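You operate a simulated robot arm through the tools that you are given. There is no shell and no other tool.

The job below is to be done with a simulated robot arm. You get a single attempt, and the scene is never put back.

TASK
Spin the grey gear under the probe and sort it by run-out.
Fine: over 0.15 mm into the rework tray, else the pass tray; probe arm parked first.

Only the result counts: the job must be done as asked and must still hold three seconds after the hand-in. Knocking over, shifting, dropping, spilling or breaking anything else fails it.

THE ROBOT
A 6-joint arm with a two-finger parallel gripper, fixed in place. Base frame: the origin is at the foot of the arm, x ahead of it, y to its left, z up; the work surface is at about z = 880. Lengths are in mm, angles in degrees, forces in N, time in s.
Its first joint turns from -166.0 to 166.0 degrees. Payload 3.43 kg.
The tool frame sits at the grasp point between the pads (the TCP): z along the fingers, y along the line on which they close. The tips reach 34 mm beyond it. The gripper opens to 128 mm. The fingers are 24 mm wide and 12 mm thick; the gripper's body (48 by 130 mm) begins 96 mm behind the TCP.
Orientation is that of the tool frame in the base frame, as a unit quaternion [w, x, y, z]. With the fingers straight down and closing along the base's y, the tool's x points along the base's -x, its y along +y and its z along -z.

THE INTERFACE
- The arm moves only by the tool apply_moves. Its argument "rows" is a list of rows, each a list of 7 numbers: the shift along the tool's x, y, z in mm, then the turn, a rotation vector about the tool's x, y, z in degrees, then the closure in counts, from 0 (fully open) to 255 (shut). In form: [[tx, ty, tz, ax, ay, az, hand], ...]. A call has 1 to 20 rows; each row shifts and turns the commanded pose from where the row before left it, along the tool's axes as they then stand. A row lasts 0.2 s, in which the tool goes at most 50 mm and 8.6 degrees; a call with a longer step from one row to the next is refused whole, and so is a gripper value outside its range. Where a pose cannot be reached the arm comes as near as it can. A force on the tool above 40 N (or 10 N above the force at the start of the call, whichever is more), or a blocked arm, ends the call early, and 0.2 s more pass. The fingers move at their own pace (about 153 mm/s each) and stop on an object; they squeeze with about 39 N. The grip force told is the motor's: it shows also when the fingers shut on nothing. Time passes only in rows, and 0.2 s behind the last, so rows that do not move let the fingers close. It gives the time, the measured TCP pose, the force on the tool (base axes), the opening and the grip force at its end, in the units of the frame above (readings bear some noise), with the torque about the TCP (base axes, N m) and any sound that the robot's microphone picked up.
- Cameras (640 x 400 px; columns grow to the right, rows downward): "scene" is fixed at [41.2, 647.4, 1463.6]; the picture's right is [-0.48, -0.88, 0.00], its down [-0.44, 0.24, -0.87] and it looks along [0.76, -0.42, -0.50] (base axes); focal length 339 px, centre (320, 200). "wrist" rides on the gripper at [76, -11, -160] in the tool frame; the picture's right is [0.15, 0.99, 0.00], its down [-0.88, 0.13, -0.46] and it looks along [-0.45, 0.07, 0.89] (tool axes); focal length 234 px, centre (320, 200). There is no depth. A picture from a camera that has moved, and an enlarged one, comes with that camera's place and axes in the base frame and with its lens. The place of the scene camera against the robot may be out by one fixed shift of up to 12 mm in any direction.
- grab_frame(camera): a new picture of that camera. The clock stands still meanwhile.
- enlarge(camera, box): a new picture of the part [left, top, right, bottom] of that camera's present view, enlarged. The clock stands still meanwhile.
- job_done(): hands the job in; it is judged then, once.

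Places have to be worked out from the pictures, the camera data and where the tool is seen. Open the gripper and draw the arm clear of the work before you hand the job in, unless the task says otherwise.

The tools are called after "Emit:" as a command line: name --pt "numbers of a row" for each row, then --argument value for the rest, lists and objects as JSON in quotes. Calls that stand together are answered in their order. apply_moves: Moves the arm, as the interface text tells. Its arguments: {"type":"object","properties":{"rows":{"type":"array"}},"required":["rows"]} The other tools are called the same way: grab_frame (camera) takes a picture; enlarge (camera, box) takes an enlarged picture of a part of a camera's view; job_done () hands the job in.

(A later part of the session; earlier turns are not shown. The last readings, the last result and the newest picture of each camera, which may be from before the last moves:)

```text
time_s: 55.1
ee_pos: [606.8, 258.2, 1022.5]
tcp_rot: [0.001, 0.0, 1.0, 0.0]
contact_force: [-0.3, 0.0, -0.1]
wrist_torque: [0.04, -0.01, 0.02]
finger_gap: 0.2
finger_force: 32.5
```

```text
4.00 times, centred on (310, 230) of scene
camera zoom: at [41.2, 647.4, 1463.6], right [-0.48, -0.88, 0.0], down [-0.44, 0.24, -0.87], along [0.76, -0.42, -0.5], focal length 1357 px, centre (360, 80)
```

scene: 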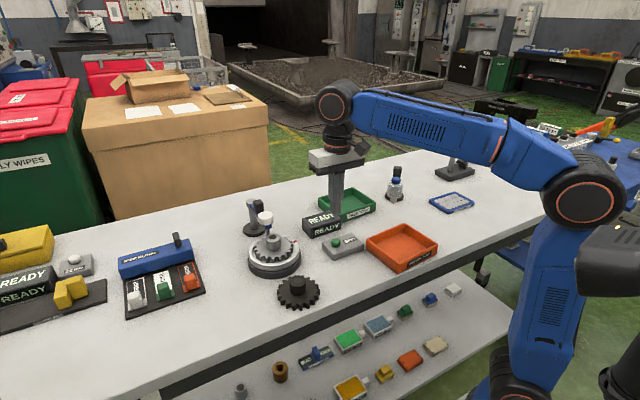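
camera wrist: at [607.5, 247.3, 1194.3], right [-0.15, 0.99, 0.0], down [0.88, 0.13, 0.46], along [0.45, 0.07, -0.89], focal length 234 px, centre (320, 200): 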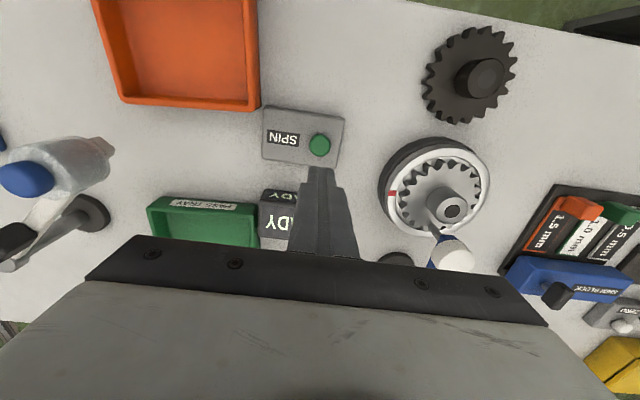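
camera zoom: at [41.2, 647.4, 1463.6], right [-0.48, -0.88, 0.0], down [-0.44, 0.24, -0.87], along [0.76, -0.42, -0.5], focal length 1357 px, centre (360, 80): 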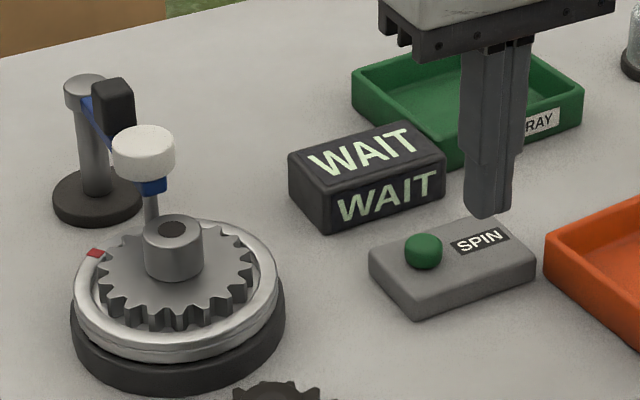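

It is still spinning and showing WAIT. I let a few seconds pass.

Emit:
apply_moves --pt "0 0 0 0 0 0 255" --pt "0 0 0 0 0 0 255" --pt "0 0 0 0 0 0 255" --pt "0 0 0 0 0 0 255" --pt "0 0 0 0 0 0 255" --pt "0 0 0 0 0 0 255" --pt "0 0 0 0 0 0 255" --pt "0 0 0 0 0 0 255"

Emit:
enlarge --camera "scene" --box '[240, 180, 380, 280]'

```text
time_s: 56.9
ee_pos: [606.8, 258.2, 1022.2]
tcp_rot: [0.001, 0.0, 1.0, 0.001]
contact_force: [0.1, 0.1, -0.4]
wrist_torque: [0.01, 0.0, -0.02]
finger_gap: 0.0
finger_force: 33.0
```

```text
4.00 times, centred on (310, 230) of scene
camera zoom: at [41.2, 647.4, 1463.6], right [-0.48, -0.88, 0.0], down [-0.44, 0.24, -0.87], along [0.76, -0.42, -0.5], focal length 1357 px, centre (360, 80)
```

zoom: 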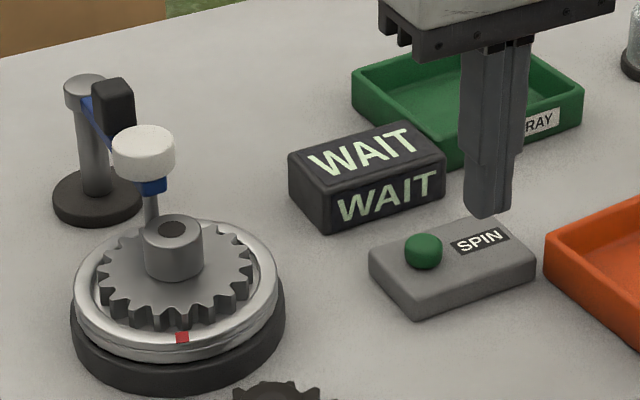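

The mark keeps moving and the display still says WAIT, so I wait some more.

Emit:
apply_moves --pt "0 0 0 0 0 0 255" --pt "0 0 0 0 0 0 255" --pt "0 0 0 0 0 0 255" --pt "0 0 0 0 0 0 255" --pt "0 0 0 0 0 0 255" --pt "0 0 0 0 0 0 255" --pt "0 0 0 0 0 0 255" --pt "0 0 0 0 0 0 255" --pt "0 0 0 0 0 0 255" --pt "0 0 0 0 0 0 255"

Emit:
enlarge --camera "scene" --box '[240, 180, 380, 280]'

```text
time_s: 59.1
ee_pos: [603.7, 257.8, 1022.5]
tcp_rot: [0.001, 0.0, 1.0, 0.001]
contact_force: [-1.4, -0.1, -1.1]
wrist_torque: [-0.01, 0.0, 0.04]
finger_gap: 0.1
finger_force: 33.0
```

```text
4.00 times, centred on (310, 230) of scene
camera zoom: at [41.2, 647.4, 1463.6], right [-0.48, -0.88, 0.0], down [-0.44, 0.24, -0.87], along [0.76, -0.42, -0.5], focal length 1357 px, centre (360, 80)
```

zoom: 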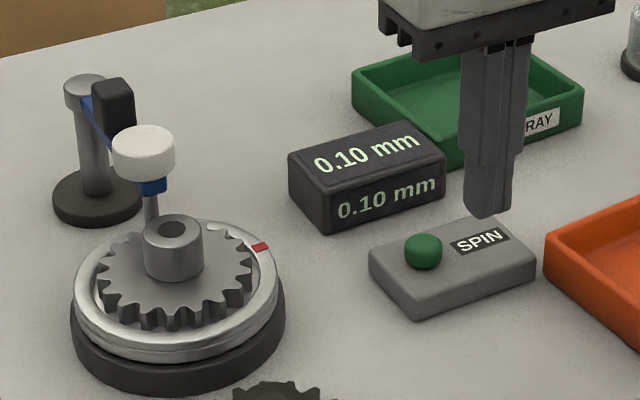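

The reading is up; I zoom in to read it exactly.

Emit:
enlarge --camera "scene" --box '[300, 205, 345, 240]'

Emit:
grab_frame --camera "wrist"

```text
11.43 times, centred on (322, 222) of scene
camera zoom: at [41.2, 647.4, 1463.6], right [-0.48, -0.88, 0.0], down [-0.44, 0.24, -0.87], along [0.76, -0.42, -0.5], focal length 3877 px, centre (291, -57)
```

zoom: 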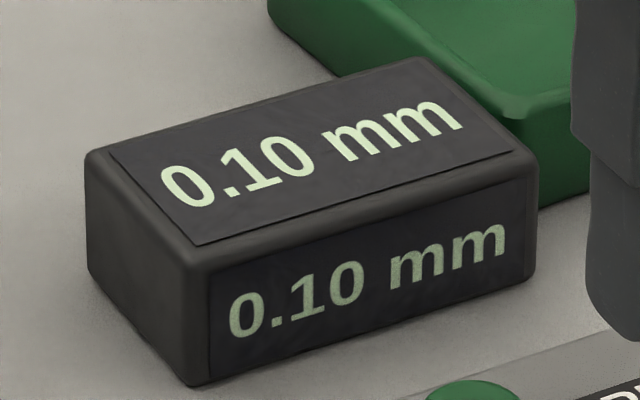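

```text
taken
camera wrist: at [530.2, 247.2, 1181.5], right [-0.15, 0.99, 0.0], down [0.88, 0.13, 0.46], along [0.45, 0.07, -0.89], focal length 234 px, centre (320, 200)
```

wrist: 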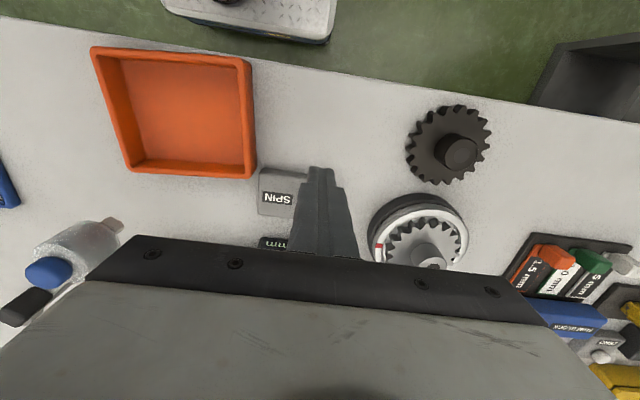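

The display reads 0.10 mm, not over 0.15, so the gear goes to the green pass tray. Before that the probe arm has to be parked. I go around to the +y side of the knob, with the tool tilted outward again.

Emit:
apply_moves --pt "0 0 -28 0 0 0 255" --pt "0 42 0 0 0 0 255" --pt "0 42 0 0 0 0 255" --pt "0 42 0 0 0 0 255" --pt "0 42 0 0 0 0 255" --pt "0 44 0 0 0 0 255" --pt "0 0 0 0 -8.3 0 255" --pt "0 0 0 0 -8.4 0 255" --pt "0 0 0 0 -8.4 0 255" --pt "0 0 0 0 0 0 255"

Emit:
grab_frame --camera "wrist"

```text
time_s: 61.3
ee_pos: [605.7, 470.5, 1050.4]
tcp_rot: [0.219, 0.0, 0.976, 0.001]
contact_force: [-0.5, -0.2, 0.7]
wrist_torque: [0.0, 0.0, -0.04]
finger_gap: 0.0
finger_force: 33.1
```

```text
taken
camera wrist: at [468.1, 458.9, 1162.0], right [-0.13, 0.99, -0.06], down [0.6, 0.13, 0.79], along [0.79, 0.07, -0.61], focal length 234 px, centre (320, 200)
```

wrist: 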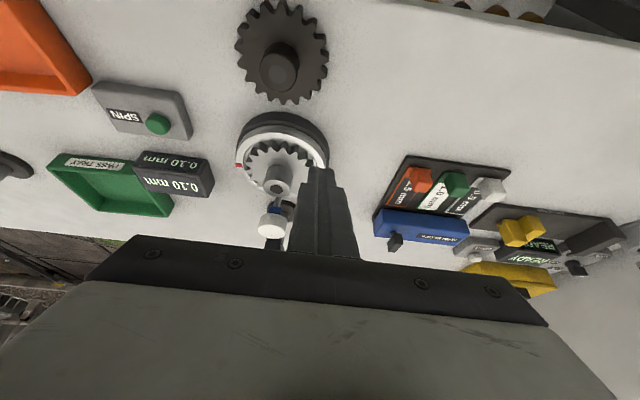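

The tool is tilted and the path along y of about 470 is clear of the cap. I move out toward the knob's +y side.

Emit:
apply_moves --pt "-26.8 0 18.7 0 0 0 255" --pt "-26.8 0 18.7 0 0 0 255" --pt "-26.8 0 18.7 0 0 0 255" --pt "-26.8 0 18.7 0 0 0 255" --pt "-26.8 0 18.7 0 0 0 255" --pt "-25 -2 17 0 0 0 255" --pt "0 0 0 0 0 0 255"

Emit:
grab_frame --camera "wrist"

Emit:
enlarge --camera "scene" --box '[220, 160, 340, 260]'

```text
time_s: 62.9
ee_pos: [795.6, 469.3, 1019.3]
tcp_rot: [0.219, 0.0, 0.976, 0.001]
contact_force: [0.0, 0.1, -0.4]
wrist_torque: [-0.02, 0.01, 0.01]
finger_gap: 0.0
finger_force: 32.7
```

```text
taken
camera wrist: at [659.5, 457.7, 1130.2], right [-0.13, 0.99, -0.06], down [0.6, 0.13, 0.79], along [0.79, 0.07, -0.61], focal length 234 px, centre (320, 200)
```

wrist: 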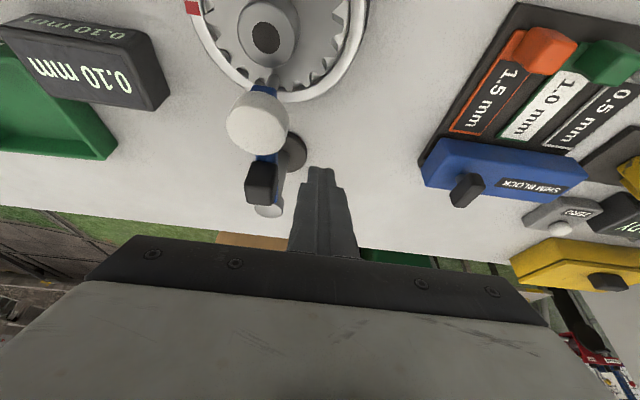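

```text
4.00 times, centred on (280, 210) of scene
camera zoom: at [41.2, 647.4, 1463.6], right [-0.48, -0.88, 0.0], down [-0.44, 0.24, -0.87], along [0.76, -0.42, -0.5], focal length 1357 px, centre (480, 160)
```

zoom: 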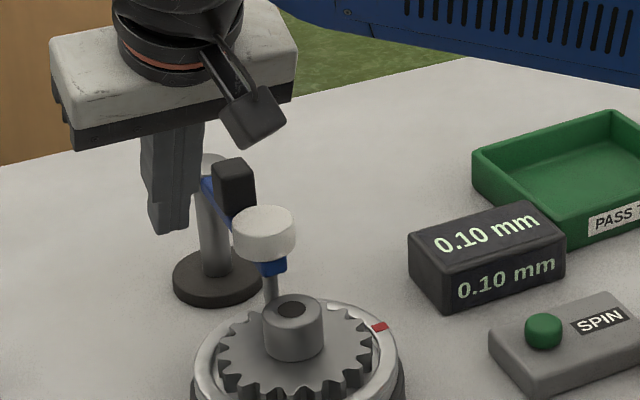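

The knob is at about (814, 421) and the finger is on its +y side. I move in gently and begin pushing it back toward -y.

Emit:
apply_moves --pt "-3.1 -8 3.7 0 0 0 255" --pt "0 -8 0 0 0 0 255" --pt "0 -7 0 0 0 0 255" --pt "0.7 -5.5 -0.3 0 0 0 255" --pt "0.9 -5.5 -0.4 0 0 0 255" --pt "0.9 -5 -0.4 0 0 0 255" --pt "0 0 0 0 0 0 255"

Emit:
grab_frame --camera "wrist"

Emit:
enlarge --camera "scene" --box '[230, 170, 330, 270]'

```text
time_s: 64.5
ee_pos: [798.0, 428.1, 1015.4]
tcp_rot: [0.219, 0.0, 0.976, 0.001]
contact_force: [0.2, 0.2, -0.7]
wrist_torque: [0.01, 0.01, 0.01]
finger_gap: 0.0
finger_force: 32.8
```

```text
taken
camera wrist: at [661.5, 418.4, 1127.5], right [-0.13, 0.99, -0.06], down [0.6, 0.13, 0.79], along [0.79, 0.07, -0.61], focal length 234 px, centre (320, 200)
```

wrist: 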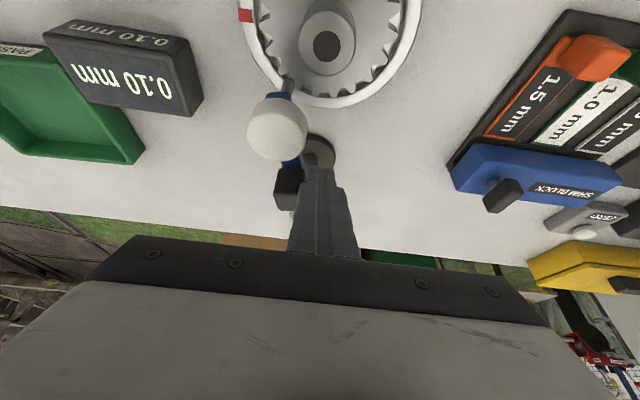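

```text
4.00 times, centred on (280, 220) of scene
camera zoom: at [41.2, 647.4, 1463.6], right [-0.48, -0.88, 0.0], down [-0.44, 0.24, -0.87], along [0.76, -0.42, -0.5], focal length 1357 px, centre (480, 120)
```

zoom: 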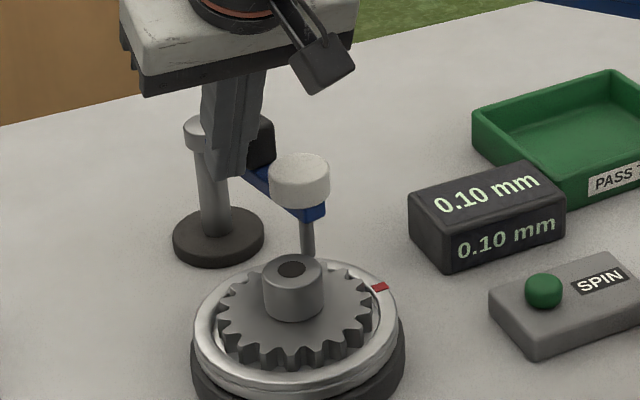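

The arm is following back and the gear is undisturbed. I continue along the arc toward the parked direction.

Emit:
apply_moves --pt "0.5 -4.7 -1.3 0 0 0 255" --pt "0.9 -4.7 -0.43 0 0 0 255" --pt "-0.45 -5.65 0.21 0 0 0 255" --pt "-0.45 -5.65 0.21 0 0 0 255" --pt "-1.13 -5.5 0.53 0 0 0 255" --pt "-1.13 -5.5 0.53 0 0 0 255" --pt "-2.04 -5.2 0.96 0 0 0 255" --pt "-2.04 -5.2 0.96 0 0 0 255" --pt "0 0 0 0 0 0 255"

Emit:
grab_frame --camera "wrist"

Emit:
enlarge --camera "scene" --box '[230, 170, 330, 270]'

```text
time_s: 66.5
ee_pos: [803.6, 385.3, 1017.0]
tcp_rot: [0.218, 0.0, 0.976, 0.001]
contact_force: [0.2, 0.2, -0.2]
wrist_torque: [0.0, -0.01, 0.0]
finger_gap: 0.2
finger_force: 33.1
```

```text
taken
camera wrist: at [667.2, 375.5, 1128.3], right [-0.13, 0.99, -0.06], down [0.6, 0.13, 0.79], along [0.79, 0.07, -0.61], focal length 234 px, centre (320, 200)
```

wrist: 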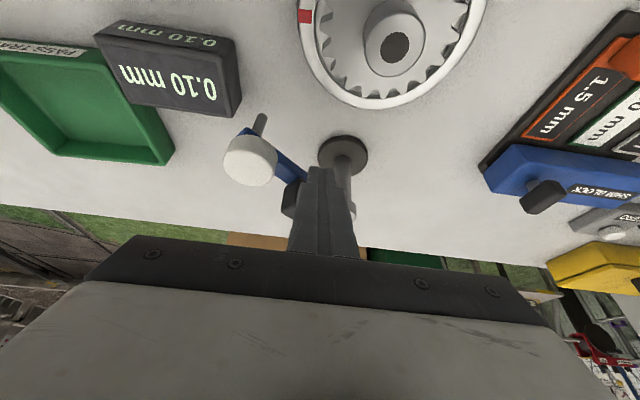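

```text
4.00 times, centred on (280, 220) of scene
camera zoom: at [41.2, 647.4, 1463.6], right [-0.48, -0.88, 0.0], down [-0.44, 0.24, -0.87], along [0.76, -0.42, -0.5], focal length 1357 px, centre (480, 120)
```

zoom: 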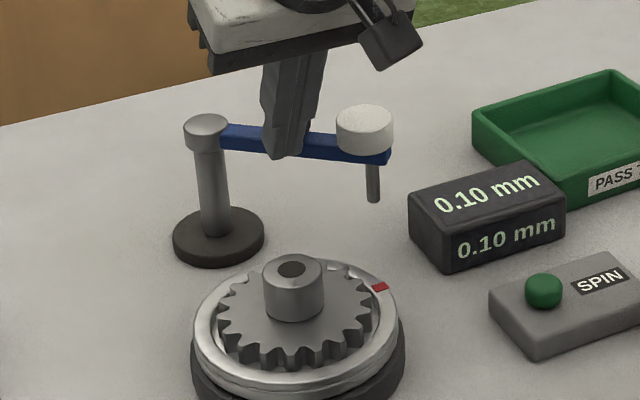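

The arm is at about 41° on the way back. I continue toward park.

Emit:
apply_moves --pt "-3.08 -4.4 1.45 0 0 0 255" --pt "-3.08 -4.4 1.45 0 0 0 255" --pt "-3.57 -4.05 1.68 0 0 0 255" --pt "-3.57 -4.05 1.68 0 0 0 255" --pt "-4.21 -3.35 1.98 0 0 0 255" --pt "-4.21 -3.35 1.98 0 0 0 255" --pt "0 0 0 0 0 0 255"

Emit:
grab_frame --camera "wrist"

Emit:
enlarge --camera "scene" --box '[238, 178, 308, 248]'

```text
time_s: 68.1
ee_pos: [828.5, 363.6, 1016.5]
tcp_rot: [0.219, -0.001, 0.976, 0.0]
contact_force: [-0.3, 1.4, 0.6]
wrist_torque: [0.01, -0.02, 0.07]
finger_gap: 0.0
finger_force: 33.2
```

```text
taken
camera wrist: at [691.4, 352.8, 1128.5], right [-0.13, 0.99, -0.06], down [0.6, 0.13, 0.79], along [0.79, 0.07, -0.61], focal length 234 px, centre (320, 200)
```

wrist: 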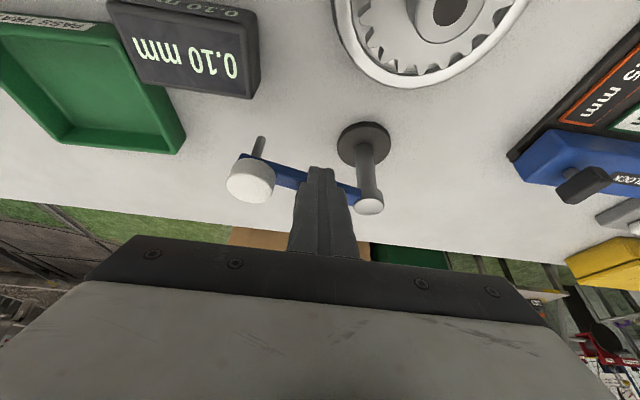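

```text
5.71 times, centred on (273, 213) of scene
camera zoom: at [41.2, 647.4, 1463.6], right [-0.48, -0.88, 0.0], down [-0.44, 0.24, -0.87], along [0.76, -0.42, -0.5], focal length 1939 px, centre (589, 126)
```

zoom: 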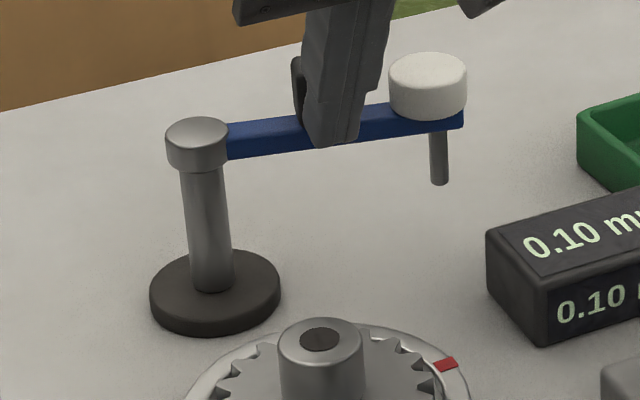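

The arm is about 11–12° short of its original pose (cap at (428, 70) now versus (412, 47) in the same zoom). I push further in small steps.

Emit:
apply_moves --pt "-3.6 -2 1.7 0 0 0 255" --pt "-3.6 -1.9 1.7 0 0 0 255" --pt "0 0 0 0 0 0 255"

Emit:
enlarge --camera "scene" --box '[238, 178, 308, 248]'

```text
time_s: 68.9
ee_pos: [836.1, 358.6, 1016.6]
tcp_rot: [0.219, 0.0, 0.976, 0.0]
contact_force: [0.1, 0.1, -0.2]
wrist_torque: [-0.02, 0.01, 0.01]
finger_gap: 0.0
finger_force: 33.2
```

```text
5.71 times, centred on (273, 213) of scene
camera zoom: at [41.2, 647.4, 1463.6], right [-0.48, -0.88, 0.0], down [-0.44, 0.24, -0.87], along [0.76, -0.42, -0.5], focal length 1939 px, centre (589, 126)
```

zoom: 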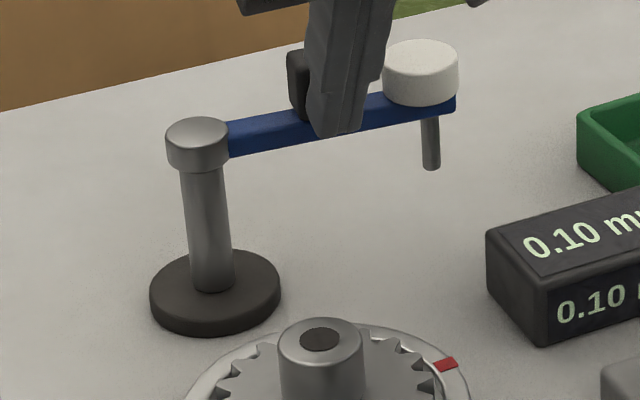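

About 5° remain (stylus tip (431, 168) versus (423, 158) originally). I make two more small pushes.

Emit:
apply_moves --pt "-2.4 -0.9 1.13 0 0 0 255" --pt "-2.2 -0.8 1.03 0 0 0 255" --pt "0 0 0 0 0 0 255"

Emit:
enlarge --camera "scene" --box '[238, 178, 308, 248]'

```text
time_s: 69.7
ee_pos: [840.6, 358.3, 1016.8]
tcp_rot: [0.218, 0.0, 0.976, 0.001]
contact_force: [0.0, 0.9, -0.2]
wrist_torque: [-0.02, 0.0, -0.04]
finger_gap: 0.0
finger_force: 33.0
```

```text
5.71 times, centred on (273, 213) of scene
camera zoom: at [41.2, 647.4, 1463.6], right [-0.48, -0.88, 0.0], down [-0.44, 0.24, -0.87], along [0.76, -0.42, -0.5], focal length 1939 px, centre (589, 126)
```

zoom: 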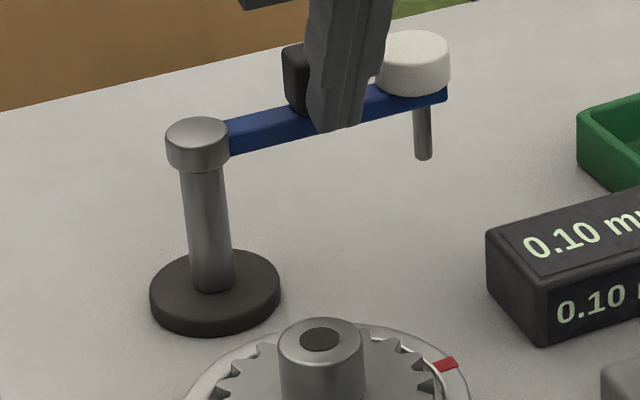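

The arm now matches its original parked pose to within a pixel. I back the finger off toward -x, lift, straighten the tool, and verify.

Emit:
apply_moves --pt "-0.6 0 0.28 0 0 0 255" --pt "0 0 0 0 0 0 255" --pt "5 0 -2.3 0 0 0 255" --pt "15 0 -7 0 0 0 255" --pt "18 0 -8.5 0 0 0 255" --pt "10 0 -22 0 0 0 255" --pt "0 0 0 0 8.4 0 255" --pt "0 0 0 0 8.4 0 255" --pt "0 0 0 0 8.3 0 255" --pt "0 0 0 0 0 0 255"

Emit:
enlarge --camera "scene" --box '[238, 178, 308, 248]'

Emit:
grab_frame --camera "scene"

```text
time_s: 71.9
ee_pos: [780.8, 358.1, 1032.3]
tcp_rot: [-0.001, 0.0, 1.0, 0.001]
contact_force: [0.2, 0.2, 0.3]
wrist_torque: [-0.03, 0.03, 0.0]
finger_gap: 0.0
finger_force: 33.0
```

```text
5.71 times, centred on (273, 213) of scene
camera zoom: at [41.2, 647.4, 1463.6], right [-0.48, -0.88, 0.0], down [-0.44, 0.24, -0.87], along [0.76, -0.42, -0.5], focal length 1939 px, centre (589, 126)
```

zoom: 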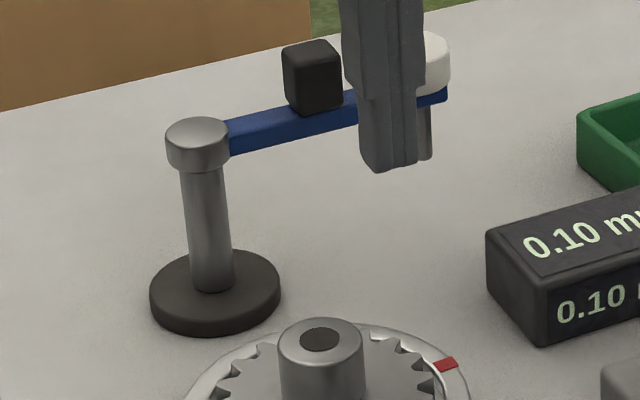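

```text
taken
```

scene: 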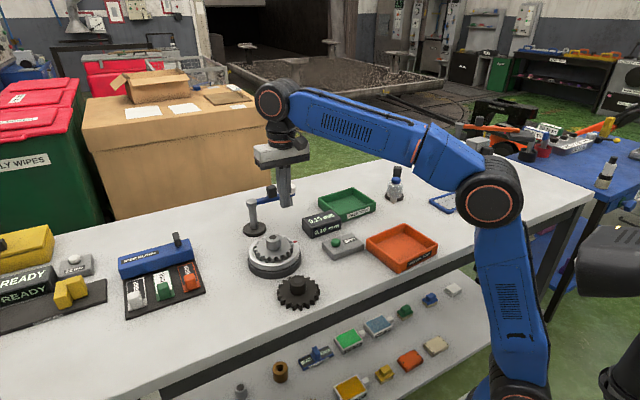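

The arm is parked as it was (knob at the same pixel). Now I go back over the gear, opening the fingers to about 75 mm.

Emit:
apply_moves --pt "15 15 0 0 0 0 180" --pt "15 15 0 0 0 0 105" --pt "15 16 0 0 0 0 105" --pt "15.5 16 0 0 0 0 105" --pt "0 0 15 0 0 0 105" --pt "0 0 0 0 0 0 105"

Emit:
enlarge --camera "wrist" --box '[220, 80, 420, 250]'

Emit:
enlarge --camera "scene" --box '[220, 180, 330, 290]'

```text
time_s: 73.3
ee_pos: [721.0, 420.4, 1017.5]
tcp_rot: [0.001, 0.0, 1.0, 0.001]
contact_force: [0.2, -0.1, -0.1]
wrist_torque: [0.02, 0.01, 0.01]
finger_gap: 75.6
finger_force: 0.0
```

```text
2.35 times, centred on (320, 165) of wrist
camera zoom: at [644.4, 408.9, 1176.5], right [-0.15, 0.99, 0.0], down [0.88, 0.13, 0.46], along [0.45, 0.07, -0.89], focal length 551 px, centre (320, 282)
```

zoom: 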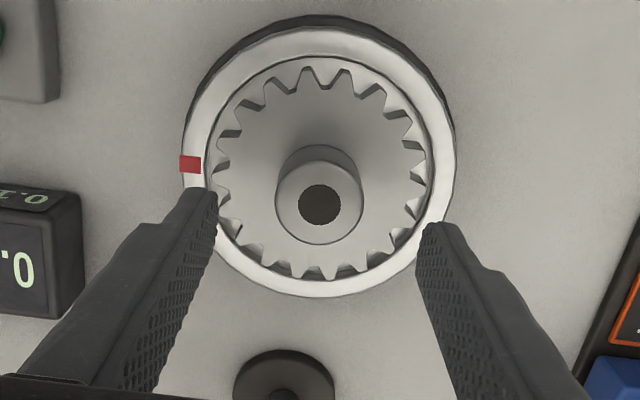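

```text
3.64 times, centred on (275, 235) of scene
camera zoom: at [41.2, 647.4, 1463.6], right [-0.48, -0.88, 0.0], down [-0.44, 0.24, -0.87], along [0.76, -0.42, -0.5], focal length 1234 px, centre (484, 73)
```

zoom: 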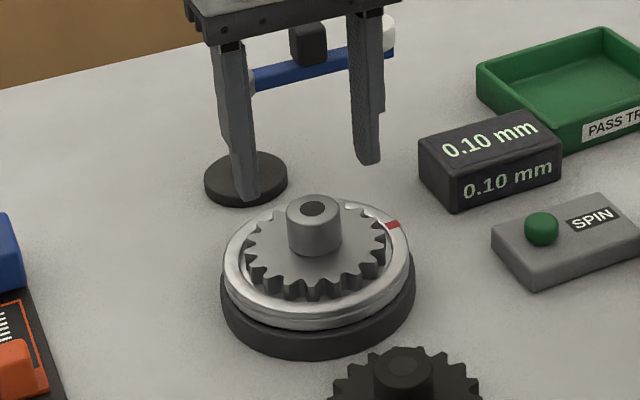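

The hub is at (721.1, 420.5), straight under the TCP. I descend, feeling for the gear face before gripping low as in the lift that worked.

Emit:
apply_moves --pt "0 0 15 0 0 0 105" --pt "0 0 15 0 0 0 105" --pt "0 0 12 0 0 0 105" --pt "0 0 6 0 0 0 105" --pt "0 0 0 0 0 0 105"

Emit:
apply_moves --pt "0 0 1 0 0 0 105" --pt "0 0 1 0 0 0 105" --pt "0 0 0 0 0 0 105"

```text
time_s: 74.5
ee_pos: [719.8, 422.0, 968.7]
tcp_rot: [0.001, 0.0, 1.0, 0.0]
contact_force: [-0.3, -0.5, -0.5]
wrist_torque: [0.0, -0.04, 0.03]
finger_gap: 75.5
finger_force: 0.0
```

```text
time_s: 75.3
ee_pos: [720.3, 420.0, 967.9]
tcp_rot: [0.001, 0.0, 1.0, 0.001]
contact_force: [0.2, 0.0, 0.4]
wrist_torque: [0.01, -0.02, -0.04]
finger_gap: 75.1
finger_force: 0.1
```

No contact yet, so I continue down in 1 mm steps.

Emit:
apply_moves --pt "0 0 1 0 0 0 105" --pt "0 0 0 0 0 0 105"

Emit:
apply_moves --pt "0 0 1 0 0 0 105" --pt "0 0 0 0 0 0 105"

Emit:
enlarge --camera "scene" --box '[248, 215, 308, 275]'

```text
time_s: 75.9
ee_pos: [720.4, 420.0, 966.5]
tcp_rot: [0.002, 0.0, 1.0, 0.001]
contact_force: [-0.6, 0.1, 0.5]
wrist_torque: [0.02, 0.0, 0.01]
finger_gap: 75.2
finger_force: 0.1
```

```text
time_s: 76.5
ee_pos: [720.2, 420.3, 966.6]
tcp_rot: [0.001, 0.0, 1.0, 0.001]
contact_force: [-0.3, 0.1, -0.1]
wrist_torque: [0.02, 0.0, -0.03]
finger_gap: 75.4
finger_force: 0.1
```

```text
6.67 times, centred on (278, 245) of scene
camera zoom: at [41.2, 647.4, 1463.6], right [-0.48, -0.88, 0.0], down [-0.44, 0.24, -0.87], along [0.76, -0.42, -0.5], focal length 2262 px, centre (600, -100)
```

zoom: 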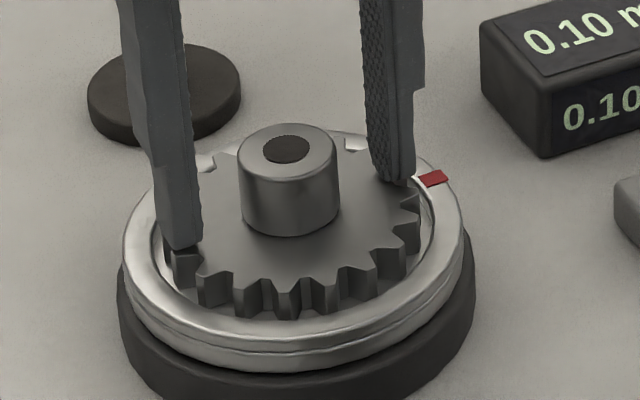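

The tips look close to the face, so I continue by single millimetres.

Emit:
apply_moves --pt "0 0 1 0 0 0 105" --pt "0 0 0 0 0 0 105"

Emit:
apply_moves --pt "0 0 1 0 0 0 105" --pt "0 0 0 0 0 0 105"

```text
time_s: 77.1
ee_pos: [720.8, 419.8, 964.0]
tcp_rot: [0.001, -0.001, 1.0, 0.001]
contact_force: [0.2, 0.5, -0.8]
wrist_torque: [0.0, 0.03, -0.02]
finger_gap: 75.4
finger_force: 0.0
```

```text
time_s: 77.7
ee_pos: [720.6, 419.9, 964.1]
tcp_rot: [0.002, 0.0, 1.0, 0.001]
contact_force: [0.8, 1.5, 9.4]
wrist_torque: [-0.33, 0.04, 0.02]
finger_gap: 74.5
finger_force: 0.0
```

Contact, at about 9 N. I back off 1.2 mm, grip the hub, and lift slowly.

Emit:
apply_moves --pt "0 0 -1.3 0 0 0 105" --pt "0 0 0 0 0 0 150" --pt "0 0 0 0 0 0 190" --pt "0 0 0 0 0 0 230" --pt "0 0 0 0 0 0 255" --pt "0 0 0 0 0 0 255"

Emit:
apply_moves --pt "0 0 -1 0 0 0 255" --pt "0 0 -1 0 0 0 255" --pt "0 0 -2 0 0 0 255" --pt "0 0 -2 0 0 0 255" --pt "0 0 -3 0 0 0 255" --pt "0 0 -3 0 0 0 255" --pt "0 0 0 0 0 0 255"

Emit:
enlarge --camera "scene" --box '[240, 200, 320, 280]'

```text
time_s: 79.1
ee_pos: [721.1, 419.6, 964.0]
tcp_rot: [0.001, 0.0, 1.0, 0.0]
contact_force: [-0.4, -0.2, -0.4]
wrist_torque: [-0.04, 0.0, -0.01]
finger_gap: 37.0
finger_force: 39.1
```

```text
time_s: 80.7
ee_pos: [720.9, 418.8, 976.8]
tcp_rot: [0.001, 0.0, 1.0, 0.001]
contact_force: [-0.4, 0.0, -4.8]
wrist_torque: [0.02, 0.02, 0.0]
finger_gap: 37.3
finger_force: 39.3
```

```text
5.00 times, centred on (280, 240) of scene
camera zoom: at [41.2, 647.4, 1463.6], right [-0.48, -0.88, 0.0], down [-0.44, 0.24, -0.87], along [0.76, -0.42, -0.5], focal length 1696 px, centre (520, 0)
```

zoom: 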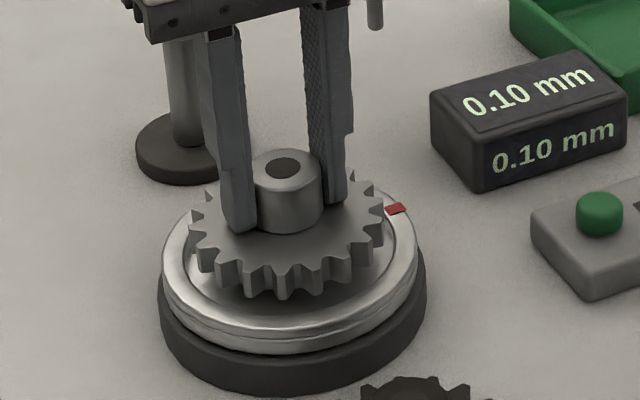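

The gear is lifted with the 4.8 N load on the tool. I raise it to about z 1010, then carry it at moderate speed toward -y, keeping well inside of the parked arm.

Emit:
apply_moves --pt "0 0 -4 0 0 0 255" --pt "0 0 -7 0 0 0 255" --pt "0 0 -8 0 0 0 255" --pt "0 0 -8 0 0 0 255" --pt "0 0 -5 0 0 0 255" --pt "0 0 -2 0 0 0 255" --pt "0 -5 0 0 0 0 255" --pt "0 -10 0 0 0 0 255" --pt "0 -14 0 0 0 0 255" --pt "0 -16 0 0 0 0 255" --pt "0 -16 0 0 0 0 255" --pt "0 -16 0 0 0 0 255" --pt "0 -16 0 0 0 0 255" --pt "0 -16 0 0 0 0 255" --pt "0 -16 0 0 0 0 255" --pt "0 -14 0 0 0 0 255" --pt "0 -10 0 0 0 0 255" --pt "0 -6 0 0 0 0 255" --pt "0 0 0 0 0 0 255"

Emit:
grab_frame --camera "wrist"

Emit:
grab_frame --camera "scene"

```text
time_s: 84.7
ee_pos: [721.0, 266.1, 1009.2]
tcp_rot: [0.001, 0.001, 1.0, 0.002]
contact_force: [0.3, -1.1, -5.5]
wrist_torque: [-0.03, 0.0, -0.05]
finger_gap: 37.5
finger_force: 39.4
```

```text
taken
camera wrist: at [645.1, 254.0, 1168.4], right [-0.15, 0.99, 0.0], down [0.88, 0.13, 0.46], along [0.45, 0.07, -0.89], focal length 234 px, centre (320, 200)
```

wrist: 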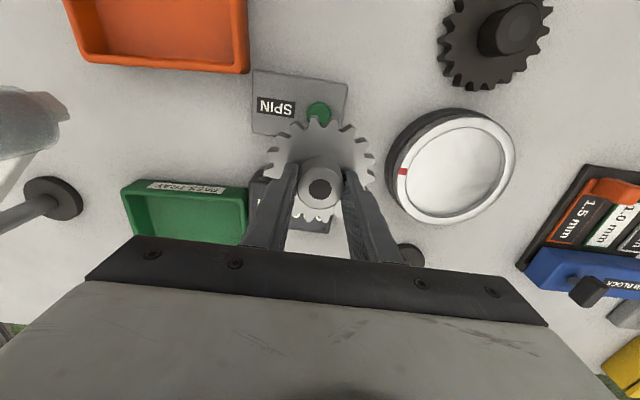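

```text
taken
```

scene: 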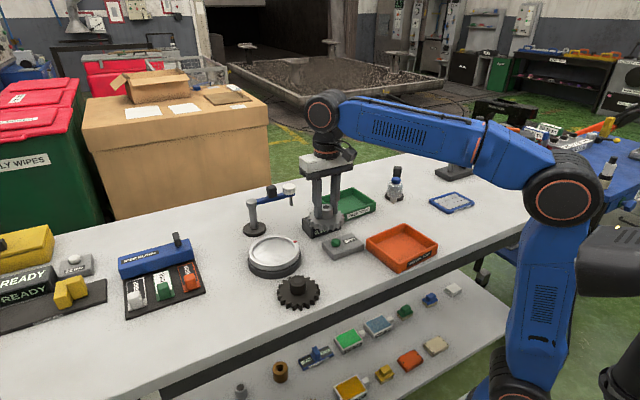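

The gear is still held well. I approach the pass tray, stopping short at about (790, 170) to measure its position with the wrist camera.

Emit:
apply_moves --pt "-5 -6 0 0 0 0 255" --pt "-9 -12 0 0 0 0 255" --pt "-11 -15 0 0 0 0 255" --pt "-11 -15 0 0 0 0 255" --pt "-11 -15 0 0 0 0 255" --pt "-11 -15 0 0 0 0 255" --pt "-8 -11 0 0 0 0 255" --pt "-4 -6 0 0 0 0 255" --pt "0 0 0 0 0 0 255"

Emit:
grab_frame --camera "wrist"

Emit:
enlarge --camera "scene" --box '[280, 150, 400, 250]'

```text
time_s: 86.7
ee_pos: [789.5, 170.9, 1009.1]
tcp_rot: [0.0, 0.0, 1.0, 0.002]
contact_force: [-0.5, -0.8, -5.2]
wrist_torque: [-0.01, 0.0, -0.01]
finger_gap: 37.6
finger_force: 38.9
```

```text
taken
camera wrist: at [713.7, 158.2, 1168.8], right [-0.15, 0.99, 0.0], down [0.88, 0.13, 0.46], along [0.45, 0.07, -0.89], focal length 234 px, centre (320, 200)
```

wrist: 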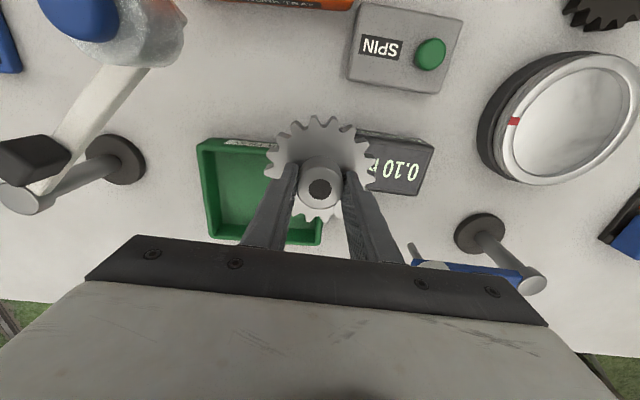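

```text
4.00 times, centred on (340, 200) of scene
camera zoom: at [41.2, 647.4, 1463.6], right [-0.48, -0.88, 0.0], down [-0.44, 0.24, -0.87], along [0.76, -0.42, -0.5], focal length 1357 px, centre (240, 200)
```

zoom: 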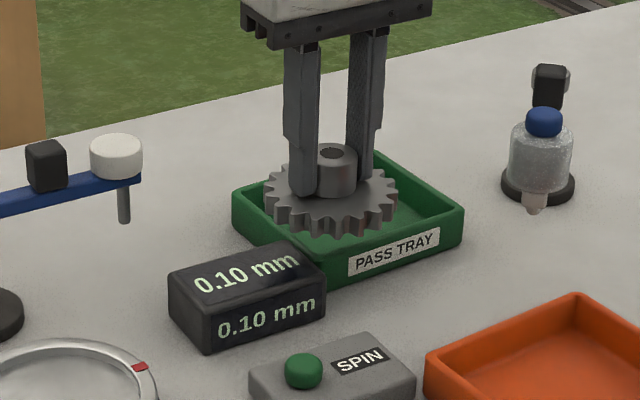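

The pass tray's centre is at about (850, 111), with inner space of about 128 × 140 mm for the 98 mm gear. I move above it and check the alignment.

Emit:
apply_moves --pt "-5 -5 0 0 0 0 255" --pt "-10 -10 0 0 0 0 255" --pt "-12 -12 0 0 0 0 255" --pt "-12 -12 0 0 0 0 255" --pt "-11 -11 0 0 0 0 255" --pt "-7 -7 0 0 0 0 255" --pt "-3 -3 0 0 0 0 255" --pt "0 0 0 0 0 0 255"

Emit:
grab_frame --camera "wrist"

Emit:
enlarge --camera "scene" --box '[300, 150, 420, 250]'

```text
time_s: 88.5
ee_pos: [852.1, 110.2, 1010.0]
tcp_rot: [0.002, 0.0, 1.0, 0.001]
contact_force: [0.5, 0.9, -4.6]
wrist_torque: [-0.02, 0.02, 0.0]
finger_gap: 37.3
finger_force: 39.6
```

```text
taken
camera wrist: at [775.4, 98.4, 1169.3], right [-0.15, 0.99, 0.0], down [0.88, 0.13, 0.46], along [0.45, 0.07, -0.89], focal length 234 px, centre (320, 200)
```

wrist: 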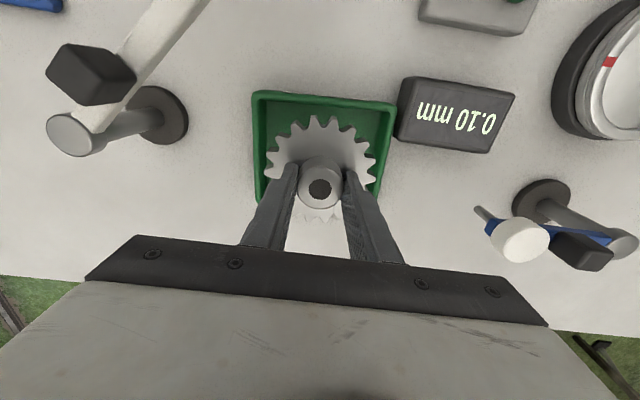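

```text
4.00 times, centred on (360, 200) of scene
camera zoom: at [41.2, 647.4, 1463.6], right [-0.48, -0.88, 0.0], down [-0.44, 0.24, -0.87], along [0.76, -0.42, -0.5], focal length 1357 px, centre (160, 200)
```

zoom: 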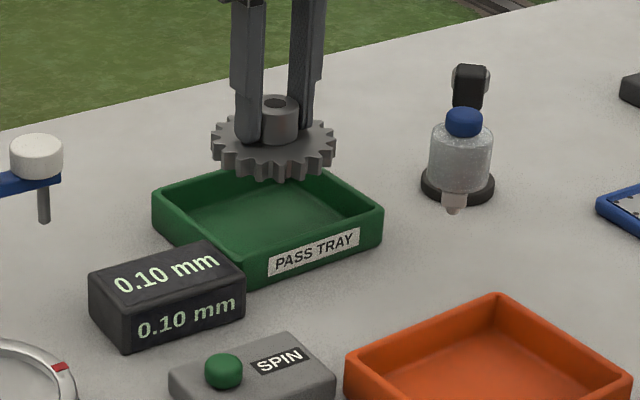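

In the wrist view the tray's corners average to about (855, 110), nearly under the gear. I shift 3 mm in x and lower into the tray.

Emit:
apply_moves --pt "-3 0 4 0 0 0 255" --pt "0 0 8 0 0 0 255" --pt "0 0 10 0 0 0 255" --pt "0 0 10 0 0 0 255" --pt "0 0 10 0 0 0 255" --pt "0 0 8 0 0 0 255" --pt "0 0 5 0 0 0 255" --pt "0 0 0 0 0 0 255"

Emit:
grab_frame --camera "wrist"

Emit:
enlarge --camera "scene" --box '[300, 150, 420, 250]'

```text
time_s: 90.3
ee_pos: [853.6, 109.9, 954.3]
tcp_rot: [0.0, 0.0, 1.0, 0.001]
contact_force: [-0.1, -0.6, -4.7]
wrist_torque: [0.03, 0.02, 0.01]
finger_gap: 37.3
finger_force: 39.0
```

```text
taken
camera wrist: at [778.4, 99.0, 1114.4], right [-0.15, 0.99, 0.0], down [0.88, 0.13, 0.46], along [0.45, 0.07, -0.89], focal length 234 px, centre (320, 200)
```

wrist: 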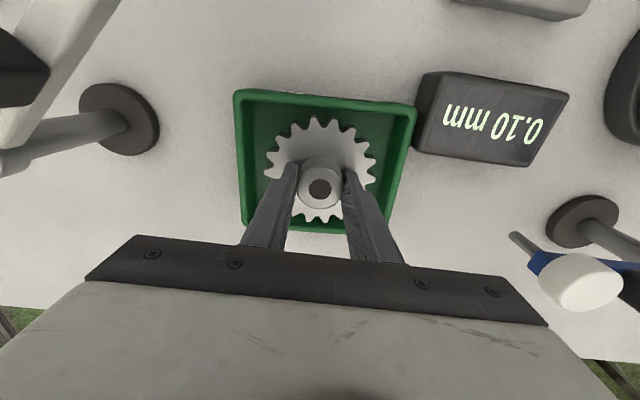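

```text
4.00 times, centred on (360, 200) of scene
camera zoom: at [41.2, 647.4, 1463.6], right [-0.48, -0.88, 0.0], down [-0.44, 0.24, -0.87], along [0.76, -0.42, -0.5], focal length 1357 px, centre (160, 200)
```

zoom: 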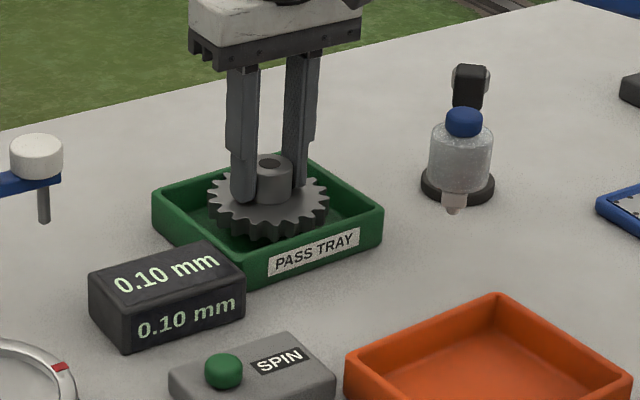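

The gear is well centred in the tray opening. I lower further, watching the load come off.

Emit:
apply_moves --pt "0 0 5 0 0 0 255" --pt "0 0 4 0 0 0 255" --pt "0 0 3 0 0 0 255" --pt "0 0 0 0 0 0 255"

Emit:
apply_moves --pt "0 0 1 0 0 0 255" --pt "0 0 1 0 0 0 255" --pt "0 0 0 0 0 0 255"

```text
time_s: 91.3
ee_pos: [855.0, 110.7, 941.8]
tcp_rot: [0.001, 0.0, 1.0, 0.001]
contact_force: [0.3, 0.0, -5.0]
wrist_torque: [0.02, -0.02, 0.02]
finger_gap: 37.1
finger_force: 39.4
```

```text
time_s: 92.1
ee_pos: [855.4, 109.8, 940.2]
tcp_rot: [0.002, 0.0, 1.0, 0.001]
contact_force: [0.0, 0.3, -4.1]
wrist_torque: [-0.01, -0.01, 0.0]
finger_gap: 37.1
finger_force: 39.2
```

The load is still on the tool, so I go down in 1 mm steps.

Emit:
apply_moves --pt "0 0 1 0 0 0 255" --pt "0 0 1 0 0 0 255" --pt "0 0 0 0 0 0 255"

Emit:
apply_moves --pt "0 0 1 0 0 0 255" --pt "0 0 0 0 0 0 255"

```text
time_s: 92.9
ee_pos: [855.1, 110.3, 939.6]
tcp_rot: [0.001, 0.0, 1.0, 0.001]
contact_force: [0.7, 1.0, -3.8]
wrist_torque: [0.02, -0.02, 0.04]
finger_gap: 37.1
finger_force: 39.5
```

```text
time_s: 93.5
ee_pos: [853.8, 109.5, 937.8]
tcp_rot: [0.0, 0.0, 1.0, 0.001]
contact_force: [0.1, 0.2, -5.2]
wrist_torque: [0.04, 0.05, 0.02]
finger_gap: 37.3
finger_force: 39.6
```

Emit:
apply_moves --pt "0 0 1 0 0 0 255" --pt "0 0 0 0 0 0 255"

Emit:
apply_moves --pt "0 0 1 0 0 0 255" --pt "0 0 0 0 0 0 255"

```text
time_s: 94.1
ee_pos: [854.7, 110.4, 937.0]
tcp_rot: [0.0, 0.0, 1.0, 0.001]
contact_force: [-0.6, -0.5, -3.9]
wrist_torque: [0.0, -0.01, 0.0]
finger_gap: 37.1
finger_force: 38.7
```

```text
time_s: 94.7
ee_pos: [854.2, 111.3, 935.2]
tcp_rot: [0.002, 0.0, 1.0, 0.001]
contact_force: [2.5, 1.5, 5.5]
wrist_torque: [-0.34, 0.09, 0.06]
finger_gap: 37.4
finger_force: 39.0
```

The gear touched the tray floor (force flipped to +5 N). I ease up 0.5 mm to unload, then open the fingers gradually.

Emit:
apply_moves --pt "0 0 -0.5 0 0 0 255" --pt "0 0 0 0 0 0 176" --pt "0 0 0 0 0 0 165" --pt "0 0 0 0 0 0 150" --pt "0 0 0 0 0 0 130" --pt "0 0 0 0 0 0 130"

Emit:
enlarge --camera "scene" --box '[320, 170, 400, 240]'

Emit:
grab_frame --camera "wrist"

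```text
time_s: 96.1
ee_pos: [853.4, 110.9, 936.4]
tcp_rot: [0.0, 0.0, 1.0, 0.0]
contact_force: [-0.7, 0.8, 0.6]
wrist_torque: [0.01, 0.01, 0.03]
finger_gap: 63.0
finger_force: 0.0
```

```text
5.71 times, centred on (360, 205) of scene
camera zoom: at [41.2, 647.4, 1463.6], right [-0.48, -0.88, 0.0], down [-0.44, 0.24, -0.87], along [0.76, -0.42, -0.5], focal length 1939 px, centre (91, 171)
```

zoom: 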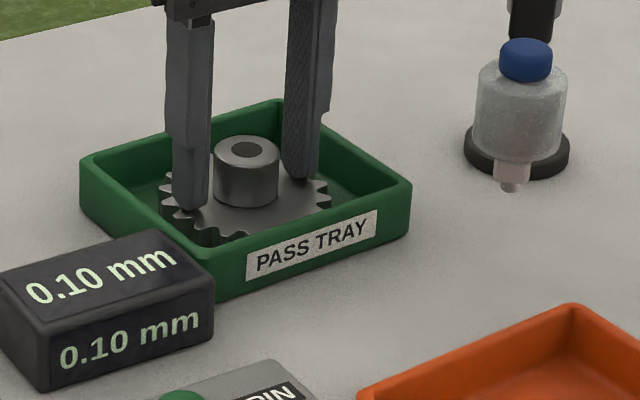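

```text
taken
camera wrist: at [777.9, 98.8, 1095.6], right [-0.15, 0.99, 0.0], down [0.88, 0.13, 0.46], along [0.45, 0.07, -0.89], focal length 234 px, centre (320, 200)
```

wrist: 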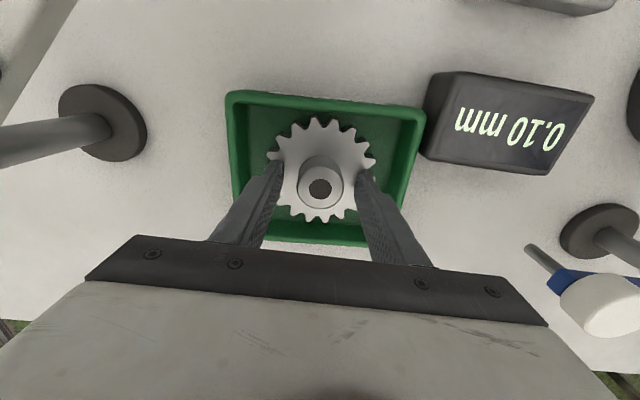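

The gear lies flat in the pass tray, and the fingers are free. I rise straight up, then draw back toward the base and open fully.

Emit:
apply_moves --pt "0 0 -3 0 0 0 130" --pt "0 0 -10 0 0 0 130" --pt "0 0 -20 0 0 0 130" --pt "0 0 -25 0 0 0 130" --pt "0 0 -20 0 0 0 130" --pt "30 0 -10 0 0 0 60" --pt "40 0 0 0 0 0 0" --pt "40 0 0 0 0 0 0" --pt "40 0 0 0 0 0 0" --pt "40 0 -20 0 0 0 0" --pt "40 0 -20 0 0 0 0" --pt "0 0 0 0 0 0 0"

Emit:
grab_frame --camera "scene"

Emit:
enlarge --camera "scene" --box '[230, 160, 410, 280]'

Emit:
enlarge --camera "scene" --box '[320, 170, 400, 240]'

Emit:
enlarge --camera "scene" --box '[238, 178, 308, 248]'

```text
time_s: 98.1
ee_pos: [717.3, 108.6, 1023.6]
tcp_rot: [0.004, 0.0, 1.0, -0.002]
contact_force: [-0.6, -0.2, 0.0]
wrist_torque: [0.0, 0.05, -0.01]
finger_gap: 128.0
finger_force: 0.0
stopped in row 9: the force on the tool passed its limit at 85 N (the readings are from after the stop); the commanded pose is now the measured one
```

```text
taken
```

scene: 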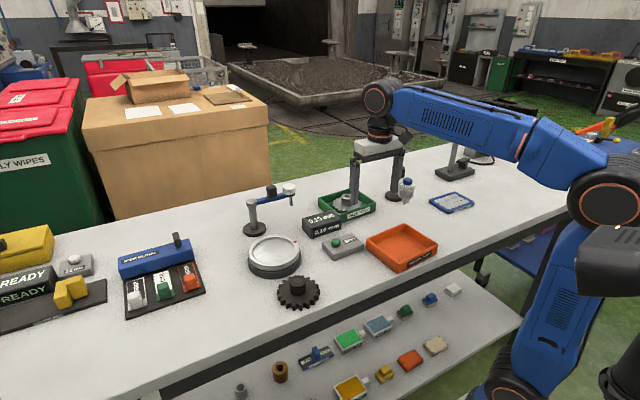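

```text
3.33 times, centred on (320, 220) of scene
camera zoom: at [41.2, 647.4, 1463.6], right [-0.48, -0.88, 0.0], down [-0.44, 0.24, -0.87], along [0.76, -0.42, -0.5], focal length 1131 px, centre (320, 133)
```

zoom: 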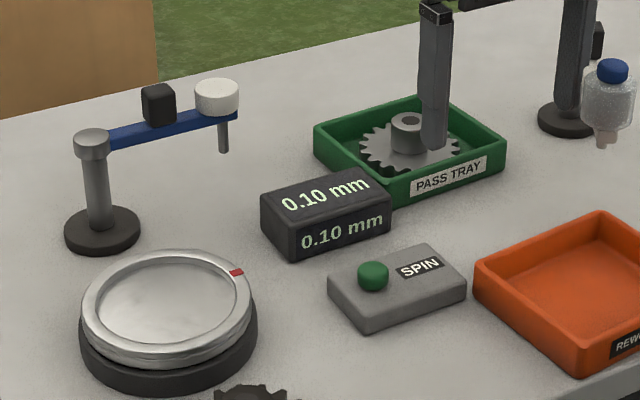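

```text
5.71 times, centred on (360, 205) of scene
camera zoom: at [41.2, 647.4, 1463.6], right [-0.48, -0.88, 0.0], down [-0.44, 0.24, -0.87], along [0.76, -0.42, -0.5], focal length 1939 px, centre (91, 171)
```

zoom: 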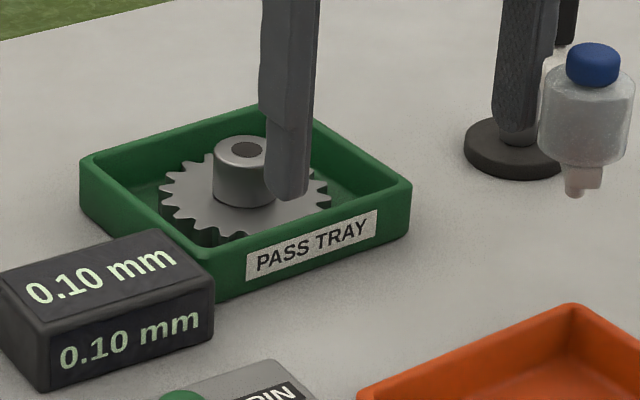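

```text
5.71 times, centred on (273, 213) of scene
camera zoom: at [41.2, 647.4, 1463.6], right [-0.48, -0.88, 0.0], down [-0.44, 0.24, -0.87], along [0.76, -0.42, -0.5], focal length 1939 px, centre (589, 126)
```

zoom: 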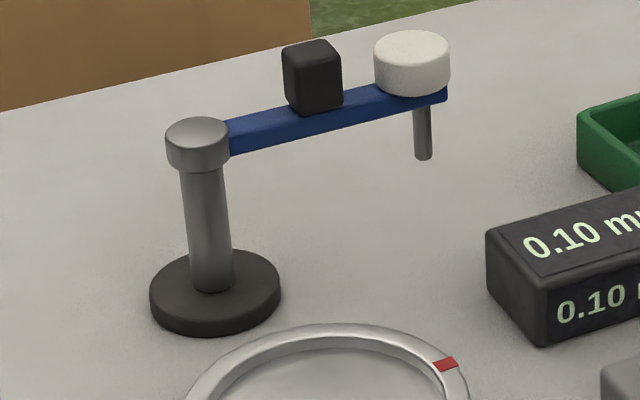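

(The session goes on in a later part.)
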